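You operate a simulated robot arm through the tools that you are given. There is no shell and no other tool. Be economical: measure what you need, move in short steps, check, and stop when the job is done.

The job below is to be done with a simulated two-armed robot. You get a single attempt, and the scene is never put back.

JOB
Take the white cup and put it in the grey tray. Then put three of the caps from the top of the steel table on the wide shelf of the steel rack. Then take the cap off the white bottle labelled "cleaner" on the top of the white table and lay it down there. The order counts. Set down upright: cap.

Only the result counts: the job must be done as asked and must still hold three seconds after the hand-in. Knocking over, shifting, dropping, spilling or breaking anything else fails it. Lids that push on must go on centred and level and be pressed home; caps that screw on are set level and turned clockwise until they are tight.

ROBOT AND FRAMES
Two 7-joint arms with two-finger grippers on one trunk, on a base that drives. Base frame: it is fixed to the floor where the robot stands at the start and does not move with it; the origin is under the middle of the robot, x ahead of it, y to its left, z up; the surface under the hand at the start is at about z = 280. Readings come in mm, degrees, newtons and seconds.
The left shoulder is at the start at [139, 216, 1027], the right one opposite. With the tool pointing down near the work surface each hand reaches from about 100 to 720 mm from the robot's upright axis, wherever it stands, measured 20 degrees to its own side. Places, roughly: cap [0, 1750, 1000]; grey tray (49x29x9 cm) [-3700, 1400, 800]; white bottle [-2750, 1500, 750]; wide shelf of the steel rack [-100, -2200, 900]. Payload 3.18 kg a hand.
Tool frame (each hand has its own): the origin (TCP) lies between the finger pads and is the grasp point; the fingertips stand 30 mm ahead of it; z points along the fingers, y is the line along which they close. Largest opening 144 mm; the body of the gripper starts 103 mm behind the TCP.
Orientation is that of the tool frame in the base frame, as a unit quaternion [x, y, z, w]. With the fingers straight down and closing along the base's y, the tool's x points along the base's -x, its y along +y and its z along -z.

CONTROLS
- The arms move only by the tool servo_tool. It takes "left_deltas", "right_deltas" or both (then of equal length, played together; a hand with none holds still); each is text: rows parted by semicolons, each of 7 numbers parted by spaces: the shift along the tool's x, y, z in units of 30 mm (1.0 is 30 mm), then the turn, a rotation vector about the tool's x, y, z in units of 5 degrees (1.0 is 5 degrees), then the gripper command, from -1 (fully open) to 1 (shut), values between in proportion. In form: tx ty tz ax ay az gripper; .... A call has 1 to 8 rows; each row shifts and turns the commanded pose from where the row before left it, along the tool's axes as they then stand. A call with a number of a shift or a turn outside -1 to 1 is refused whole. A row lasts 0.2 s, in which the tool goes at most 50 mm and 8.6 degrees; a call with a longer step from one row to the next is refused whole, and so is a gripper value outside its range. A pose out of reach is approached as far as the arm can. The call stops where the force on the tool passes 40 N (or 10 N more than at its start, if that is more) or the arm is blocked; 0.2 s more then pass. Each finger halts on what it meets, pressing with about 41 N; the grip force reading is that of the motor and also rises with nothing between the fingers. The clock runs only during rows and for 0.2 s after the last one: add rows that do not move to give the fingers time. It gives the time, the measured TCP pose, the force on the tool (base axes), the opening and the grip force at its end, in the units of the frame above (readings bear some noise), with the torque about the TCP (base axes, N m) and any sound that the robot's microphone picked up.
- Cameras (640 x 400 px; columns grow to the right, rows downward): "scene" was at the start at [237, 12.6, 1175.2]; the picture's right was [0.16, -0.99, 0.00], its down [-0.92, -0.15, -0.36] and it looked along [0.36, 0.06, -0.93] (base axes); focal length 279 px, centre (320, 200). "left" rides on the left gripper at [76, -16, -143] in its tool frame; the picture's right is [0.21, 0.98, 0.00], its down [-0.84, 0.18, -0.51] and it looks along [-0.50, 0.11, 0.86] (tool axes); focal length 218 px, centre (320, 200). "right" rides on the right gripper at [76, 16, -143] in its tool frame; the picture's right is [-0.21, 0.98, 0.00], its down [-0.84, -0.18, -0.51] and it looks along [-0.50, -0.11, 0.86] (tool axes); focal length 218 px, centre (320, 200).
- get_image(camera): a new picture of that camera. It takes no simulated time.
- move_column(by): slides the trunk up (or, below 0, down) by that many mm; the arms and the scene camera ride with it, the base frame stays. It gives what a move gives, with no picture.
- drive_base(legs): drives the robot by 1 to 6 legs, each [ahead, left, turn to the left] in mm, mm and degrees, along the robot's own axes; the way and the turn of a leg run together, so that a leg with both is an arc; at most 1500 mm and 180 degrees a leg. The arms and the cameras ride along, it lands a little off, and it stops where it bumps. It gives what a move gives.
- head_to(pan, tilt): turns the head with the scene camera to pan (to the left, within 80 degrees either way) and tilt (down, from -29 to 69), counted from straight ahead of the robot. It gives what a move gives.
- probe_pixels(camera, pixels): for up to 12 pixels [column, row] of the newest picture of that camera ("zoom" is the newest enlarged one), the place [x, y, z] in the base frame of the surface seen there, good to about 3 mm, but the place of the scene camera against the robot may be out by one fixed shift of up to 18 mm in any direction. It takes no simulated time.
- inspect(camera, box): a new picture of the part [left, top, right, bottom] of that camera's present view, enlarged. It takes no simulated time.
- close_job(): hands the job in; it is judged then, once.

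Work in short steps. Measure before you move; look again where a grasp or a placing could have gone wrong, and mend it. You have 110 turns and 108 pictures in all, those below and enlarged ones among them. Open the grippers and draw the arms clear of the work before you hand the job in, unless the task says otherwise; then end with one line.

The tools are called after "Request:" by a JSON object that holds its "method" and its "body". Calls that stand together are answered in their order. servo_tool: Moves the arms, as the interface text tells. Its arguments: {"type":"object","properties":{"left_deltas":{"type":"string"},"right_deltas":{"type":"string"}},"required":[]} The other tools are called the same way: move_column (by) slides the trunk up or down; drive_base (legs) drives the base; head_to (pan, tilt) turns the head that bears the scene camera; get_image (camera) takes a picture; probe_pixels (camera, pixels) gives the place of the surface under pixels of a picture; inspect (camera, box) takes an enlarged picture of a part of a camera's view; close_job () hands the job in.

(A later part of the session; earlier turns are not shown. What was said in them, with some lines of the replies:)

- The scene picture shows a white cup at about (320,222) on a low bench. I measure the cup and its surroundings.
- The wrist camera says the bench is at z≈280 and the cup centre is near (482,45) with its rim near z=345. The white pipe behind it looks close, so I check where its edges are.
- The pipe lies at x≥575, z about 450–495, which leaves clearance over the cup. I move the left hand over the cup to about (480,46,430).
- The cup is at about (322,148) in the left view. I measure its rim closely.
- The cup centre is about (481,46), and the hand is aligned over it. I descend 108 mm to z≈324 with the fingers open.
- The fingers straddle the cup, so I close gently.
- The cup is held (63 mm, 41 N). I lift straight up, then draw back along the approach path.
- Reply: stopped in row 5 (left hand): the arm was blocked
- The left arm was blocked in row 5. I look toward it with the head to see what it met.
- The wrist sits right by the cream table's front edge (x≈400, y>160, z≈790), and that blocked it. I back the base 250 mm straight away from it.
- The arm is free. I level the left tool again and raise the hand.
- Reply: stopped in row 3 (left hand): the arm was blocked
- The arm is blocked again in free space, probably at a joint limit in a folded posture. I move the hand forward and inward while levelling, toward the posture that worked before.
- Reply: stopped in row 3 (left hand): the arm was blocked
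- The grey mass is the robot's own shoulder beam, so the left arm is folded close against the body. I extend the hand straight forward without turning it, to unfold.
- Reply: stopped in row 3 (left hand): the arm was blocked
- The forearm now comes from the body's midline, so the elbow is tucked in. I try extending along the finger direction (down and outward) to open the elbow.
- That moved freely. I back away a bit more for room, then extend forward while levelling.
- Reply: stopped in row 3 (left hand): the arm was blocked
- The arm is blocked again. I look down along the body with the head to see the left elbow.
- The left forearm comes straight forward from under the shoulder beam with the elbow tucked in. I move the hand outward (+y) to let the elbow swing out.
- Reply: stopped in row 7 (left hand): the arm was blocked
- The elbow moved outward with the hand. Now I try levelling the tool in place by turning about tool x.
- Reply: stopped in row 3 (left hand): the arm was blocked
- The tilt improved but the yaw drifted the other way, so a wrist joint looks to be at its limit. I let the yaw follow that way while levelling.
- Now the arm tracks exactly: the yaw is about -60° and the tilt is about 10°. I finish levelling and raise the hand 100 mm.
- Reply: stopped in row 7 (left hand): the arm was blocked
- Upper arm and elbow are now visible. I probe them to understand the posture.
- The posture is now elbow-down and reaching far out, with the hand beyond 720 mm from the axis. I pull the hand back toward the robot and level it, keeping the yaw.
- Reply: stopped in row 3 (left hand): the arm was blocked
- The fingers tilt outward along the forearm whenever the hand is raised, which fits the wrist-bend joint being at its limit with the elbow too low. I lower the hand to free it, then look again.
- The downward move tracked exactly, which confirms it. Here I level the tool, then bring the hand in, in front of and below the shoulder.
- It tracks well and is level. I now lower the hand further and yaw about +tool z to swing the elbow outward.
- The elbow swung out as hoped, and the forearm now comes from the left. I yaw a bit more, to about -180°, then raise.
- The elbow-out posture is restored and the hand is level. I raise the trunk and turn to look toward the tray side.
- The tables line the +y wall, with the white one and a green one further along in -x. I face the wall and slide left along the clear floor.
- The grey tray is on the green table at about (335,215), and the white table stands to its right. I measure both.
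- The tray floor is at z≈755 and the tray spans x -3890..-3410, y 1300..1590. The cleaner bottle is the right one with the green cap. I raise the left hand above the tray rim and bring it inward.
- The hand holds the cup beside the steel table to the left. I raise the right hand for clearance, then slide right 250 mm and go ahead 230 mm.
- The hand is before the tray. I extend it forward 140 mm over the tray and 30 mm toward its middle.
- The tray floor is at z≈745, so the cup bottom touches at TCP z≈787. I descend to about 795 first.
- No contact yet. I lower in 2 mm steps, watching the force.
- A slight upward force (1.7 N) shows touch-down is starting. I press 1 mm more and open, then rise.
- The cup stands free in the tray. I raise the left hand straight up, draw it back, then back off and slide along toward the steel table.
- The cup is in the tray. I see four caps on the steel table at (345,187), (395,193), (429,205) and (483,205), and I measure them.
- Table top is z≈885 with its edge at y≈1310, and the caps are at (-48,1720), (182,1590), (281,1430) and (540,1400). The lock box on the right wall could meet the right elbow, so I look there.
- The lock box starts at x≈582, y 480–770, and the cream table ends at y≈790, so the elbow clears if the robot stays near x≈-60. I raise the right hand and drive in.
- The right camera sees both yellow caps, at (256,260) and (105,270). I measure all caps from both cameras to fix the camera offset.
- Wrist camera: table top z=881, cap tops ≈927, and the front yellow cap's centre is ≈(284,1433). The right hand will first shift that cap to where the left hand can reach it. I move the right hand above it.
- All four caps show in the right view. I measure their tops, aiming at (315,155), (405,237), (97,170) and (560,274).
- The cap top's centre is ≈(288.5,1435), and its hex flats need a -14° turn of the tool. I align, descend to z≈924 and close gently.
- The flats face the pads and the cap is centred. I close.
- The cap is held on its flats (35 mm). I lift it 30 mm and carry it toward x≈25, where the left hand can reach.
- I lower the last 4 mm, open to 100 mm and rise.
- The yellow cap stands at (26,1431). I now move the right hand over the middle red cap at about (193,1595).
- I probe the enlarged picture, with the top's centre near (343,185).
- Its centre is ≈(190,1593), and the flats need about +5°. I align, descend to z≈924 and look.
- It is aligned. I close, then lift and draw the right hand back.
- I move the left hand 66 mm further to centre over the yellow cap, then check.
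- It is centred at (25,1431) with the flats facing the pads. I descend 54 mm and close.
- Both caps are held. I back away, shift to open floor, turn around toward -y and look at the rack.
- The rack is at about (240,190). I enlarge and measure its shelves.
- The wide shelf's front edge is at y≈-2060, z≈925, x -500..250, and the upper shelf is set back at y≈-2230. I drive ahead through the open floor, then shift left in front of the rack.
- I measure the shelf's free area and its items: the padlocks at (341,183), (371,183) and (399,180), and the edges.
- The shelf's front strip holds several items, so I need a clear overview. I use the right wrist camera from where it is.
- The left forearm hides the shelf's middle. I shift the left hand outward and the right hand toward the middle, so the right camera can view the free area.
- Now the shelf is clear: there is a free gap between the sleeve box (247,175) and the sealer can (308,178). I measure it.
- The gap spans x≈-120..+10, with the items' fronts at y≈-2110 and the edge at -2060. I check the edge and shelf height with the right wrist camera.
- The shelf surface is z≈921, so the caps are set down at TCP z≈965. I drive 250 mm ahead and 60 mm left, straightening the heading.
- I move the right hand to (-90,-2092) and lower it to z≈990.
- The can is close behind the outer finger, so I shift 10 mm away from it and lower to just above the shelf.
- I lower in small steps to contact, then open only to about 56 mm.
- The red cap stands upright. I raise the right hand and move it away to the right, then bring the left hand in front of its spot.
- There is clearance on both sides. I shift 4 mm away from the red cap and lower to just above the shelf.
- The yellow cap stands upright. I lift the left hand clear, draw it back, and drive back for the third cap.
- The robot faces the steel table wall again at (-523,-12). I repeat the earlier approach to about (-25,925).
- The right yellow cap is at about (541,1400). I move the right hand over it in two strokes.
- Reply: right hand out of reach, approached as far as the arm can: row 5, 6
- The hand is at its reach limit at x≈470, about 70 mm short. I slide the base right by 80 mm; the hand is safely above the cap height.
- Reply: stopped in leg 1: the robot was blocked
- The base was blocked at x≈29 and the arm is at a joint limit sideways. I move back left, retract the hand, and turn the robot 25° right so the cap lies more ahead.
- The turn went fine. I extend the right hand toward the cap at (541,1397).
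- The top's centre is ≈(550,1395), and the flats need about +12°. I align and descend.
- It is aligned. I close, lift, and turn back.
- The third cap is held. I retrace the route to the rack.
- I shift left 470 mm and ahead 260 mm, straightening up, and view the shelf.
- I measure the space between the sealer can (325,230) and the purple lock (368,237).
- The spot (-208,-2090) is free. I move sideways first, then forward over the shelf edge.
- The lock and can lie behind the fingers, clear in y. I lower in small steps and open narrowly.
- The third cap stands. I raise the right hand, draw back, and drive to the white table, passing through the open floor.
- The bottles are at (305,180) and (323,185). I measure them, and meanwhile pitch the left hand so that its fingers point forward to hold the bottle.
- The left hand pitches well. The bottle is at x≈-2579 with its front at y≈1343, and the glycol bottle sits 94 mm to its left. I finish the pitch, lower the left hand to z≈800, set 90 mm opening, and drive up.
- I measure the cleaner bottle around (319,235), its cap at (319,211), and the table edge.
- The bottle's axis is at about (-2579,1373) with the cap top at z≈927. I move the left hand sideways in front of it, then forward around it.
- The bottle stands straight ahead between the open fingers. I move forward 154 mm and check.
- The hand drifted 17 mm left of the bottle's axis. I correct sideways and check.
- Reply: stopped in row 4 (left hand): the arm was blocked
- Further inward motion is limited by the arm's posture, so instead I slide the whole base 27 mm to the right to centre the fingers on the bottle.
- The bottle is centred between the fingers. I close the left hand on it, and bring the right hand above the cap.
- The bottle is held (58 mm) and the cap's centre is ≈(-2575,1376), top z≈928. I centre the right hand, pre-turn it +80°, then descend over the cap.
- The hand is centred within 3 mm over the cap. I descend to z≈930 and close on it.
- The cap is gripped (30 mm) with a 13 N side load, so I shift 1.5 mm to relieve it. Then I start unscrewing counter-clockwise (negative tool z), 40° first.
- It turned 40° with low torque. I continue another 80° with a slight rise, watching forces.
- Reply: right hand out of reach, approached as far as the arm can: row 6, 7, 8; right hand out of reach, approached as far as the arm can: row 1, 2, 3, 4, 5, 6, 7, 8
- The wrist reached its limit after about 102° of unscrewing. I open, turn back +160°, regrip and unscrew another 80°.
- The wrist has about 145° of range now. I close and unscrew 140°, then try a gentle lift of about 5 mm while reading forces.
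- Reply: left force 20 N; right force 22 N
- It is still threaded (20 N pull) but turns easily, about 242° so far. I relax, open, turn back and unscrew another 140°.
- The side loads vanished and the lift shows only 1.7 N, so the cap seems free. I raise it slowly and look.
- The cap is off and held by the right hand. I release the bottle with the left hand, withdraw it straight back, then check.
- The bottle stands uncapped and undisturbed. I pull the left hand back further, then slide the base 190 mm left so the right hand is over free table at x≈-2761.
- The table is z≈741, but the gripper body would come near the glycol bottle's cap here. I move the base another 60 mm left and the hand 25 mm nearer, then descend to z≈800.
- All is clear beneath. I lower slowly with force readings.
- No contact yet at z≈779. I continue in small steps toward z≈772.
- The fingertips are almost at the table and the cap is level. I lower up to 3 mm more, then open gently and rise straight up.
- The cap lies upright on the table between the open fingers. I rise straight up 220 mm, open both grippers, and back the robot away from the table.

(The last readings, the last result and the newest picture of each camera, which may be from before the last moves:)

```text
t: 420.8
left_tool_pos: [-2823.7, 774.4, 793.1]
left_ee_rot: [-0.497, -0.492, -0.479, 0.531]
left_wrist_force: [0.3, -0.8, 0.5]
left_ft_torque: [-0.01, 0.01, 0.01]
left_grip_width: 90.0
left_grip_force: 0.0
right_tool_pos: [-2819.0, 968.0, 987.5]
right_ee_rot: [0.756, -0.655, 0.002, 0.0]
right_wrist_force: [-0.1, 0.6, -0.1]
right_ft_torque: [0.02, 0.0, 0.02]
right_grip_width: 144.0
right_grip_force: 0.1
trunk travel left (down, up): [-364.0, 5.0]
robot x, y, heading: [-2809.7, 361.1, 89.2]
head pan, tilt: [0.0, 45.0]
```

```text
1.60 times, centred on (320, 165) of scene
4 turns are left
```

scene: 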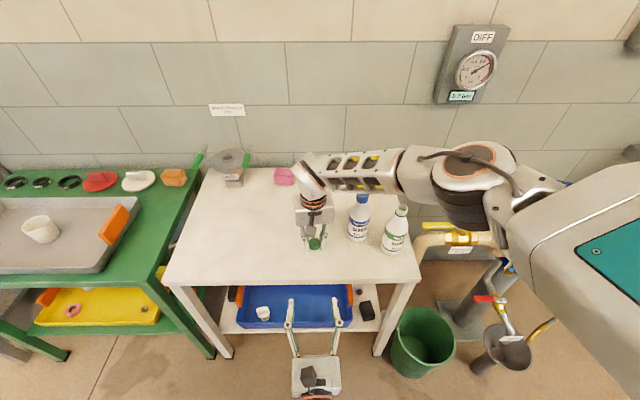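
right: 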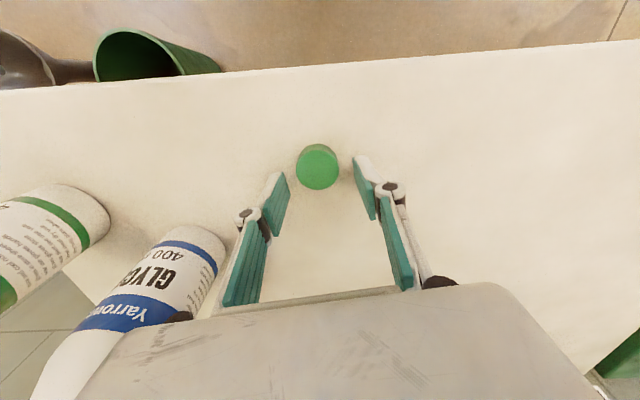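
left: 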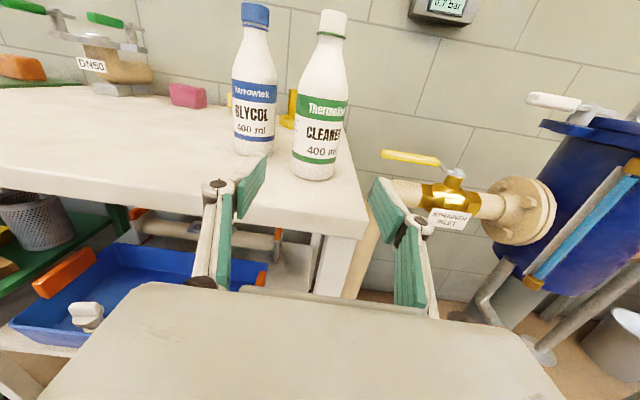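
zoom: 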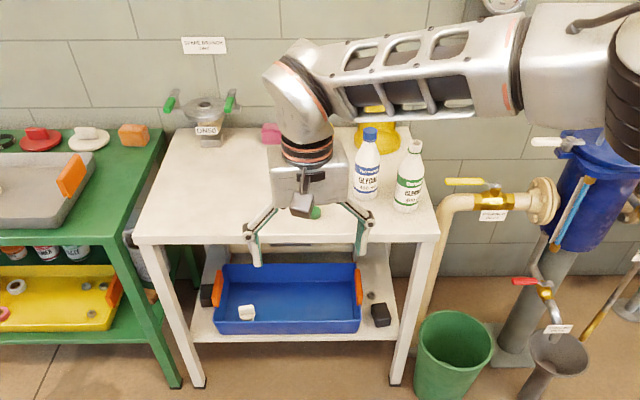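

The green cap lies on the white table, the bottles stand, and the arms are clear. I open the left gripper fully and hand the job in.

Request:
{"method": "servo_tool", "body": {"left_deltas": "0 0 0 0 0 0 -1;0 0 0 0 0 0 -1;0 0 0 0 0 0 -1"}}

Request:
{"method": "close_job", "body": {}}

```text
t: 421.6
left_tool_pos: [-2823.7, 774.4, 792.6]
left_ee_rot: [-0.496, -0.492, -0.48, 0.53]
left_wrist_force: [-0.3, -0.3, -0.6]
left_ft_torque: [0.01, 0.01, 0.04]
left_grip_width: 143.8
left_grip_force: 0.0
right_tool_pos: [-2820.4, 967.1, 987.4]
right_ee_rot: [0.755, -0.655, 0.002, 0.001]
right_wrist_force: [0.0, 1.0, 0.2]
right_ft_torque: [0.0, -0.02, -0.04]
right_grip_width: 144.2
right_grip_force: 0.1
trunk travel left (down, up): [-364.0, 5.0]
robot x, y, heading: [-2813.6, 365.3, 89.2]
head pan, tilt: [0.0, 45.0]
```

```text
The job is handed in.
```

I did all three steps in order and handed the job in: the cup is in the grey tray, three caps stand on the wide shelf, and the cleaner bottle's cap lies upright on the white table.
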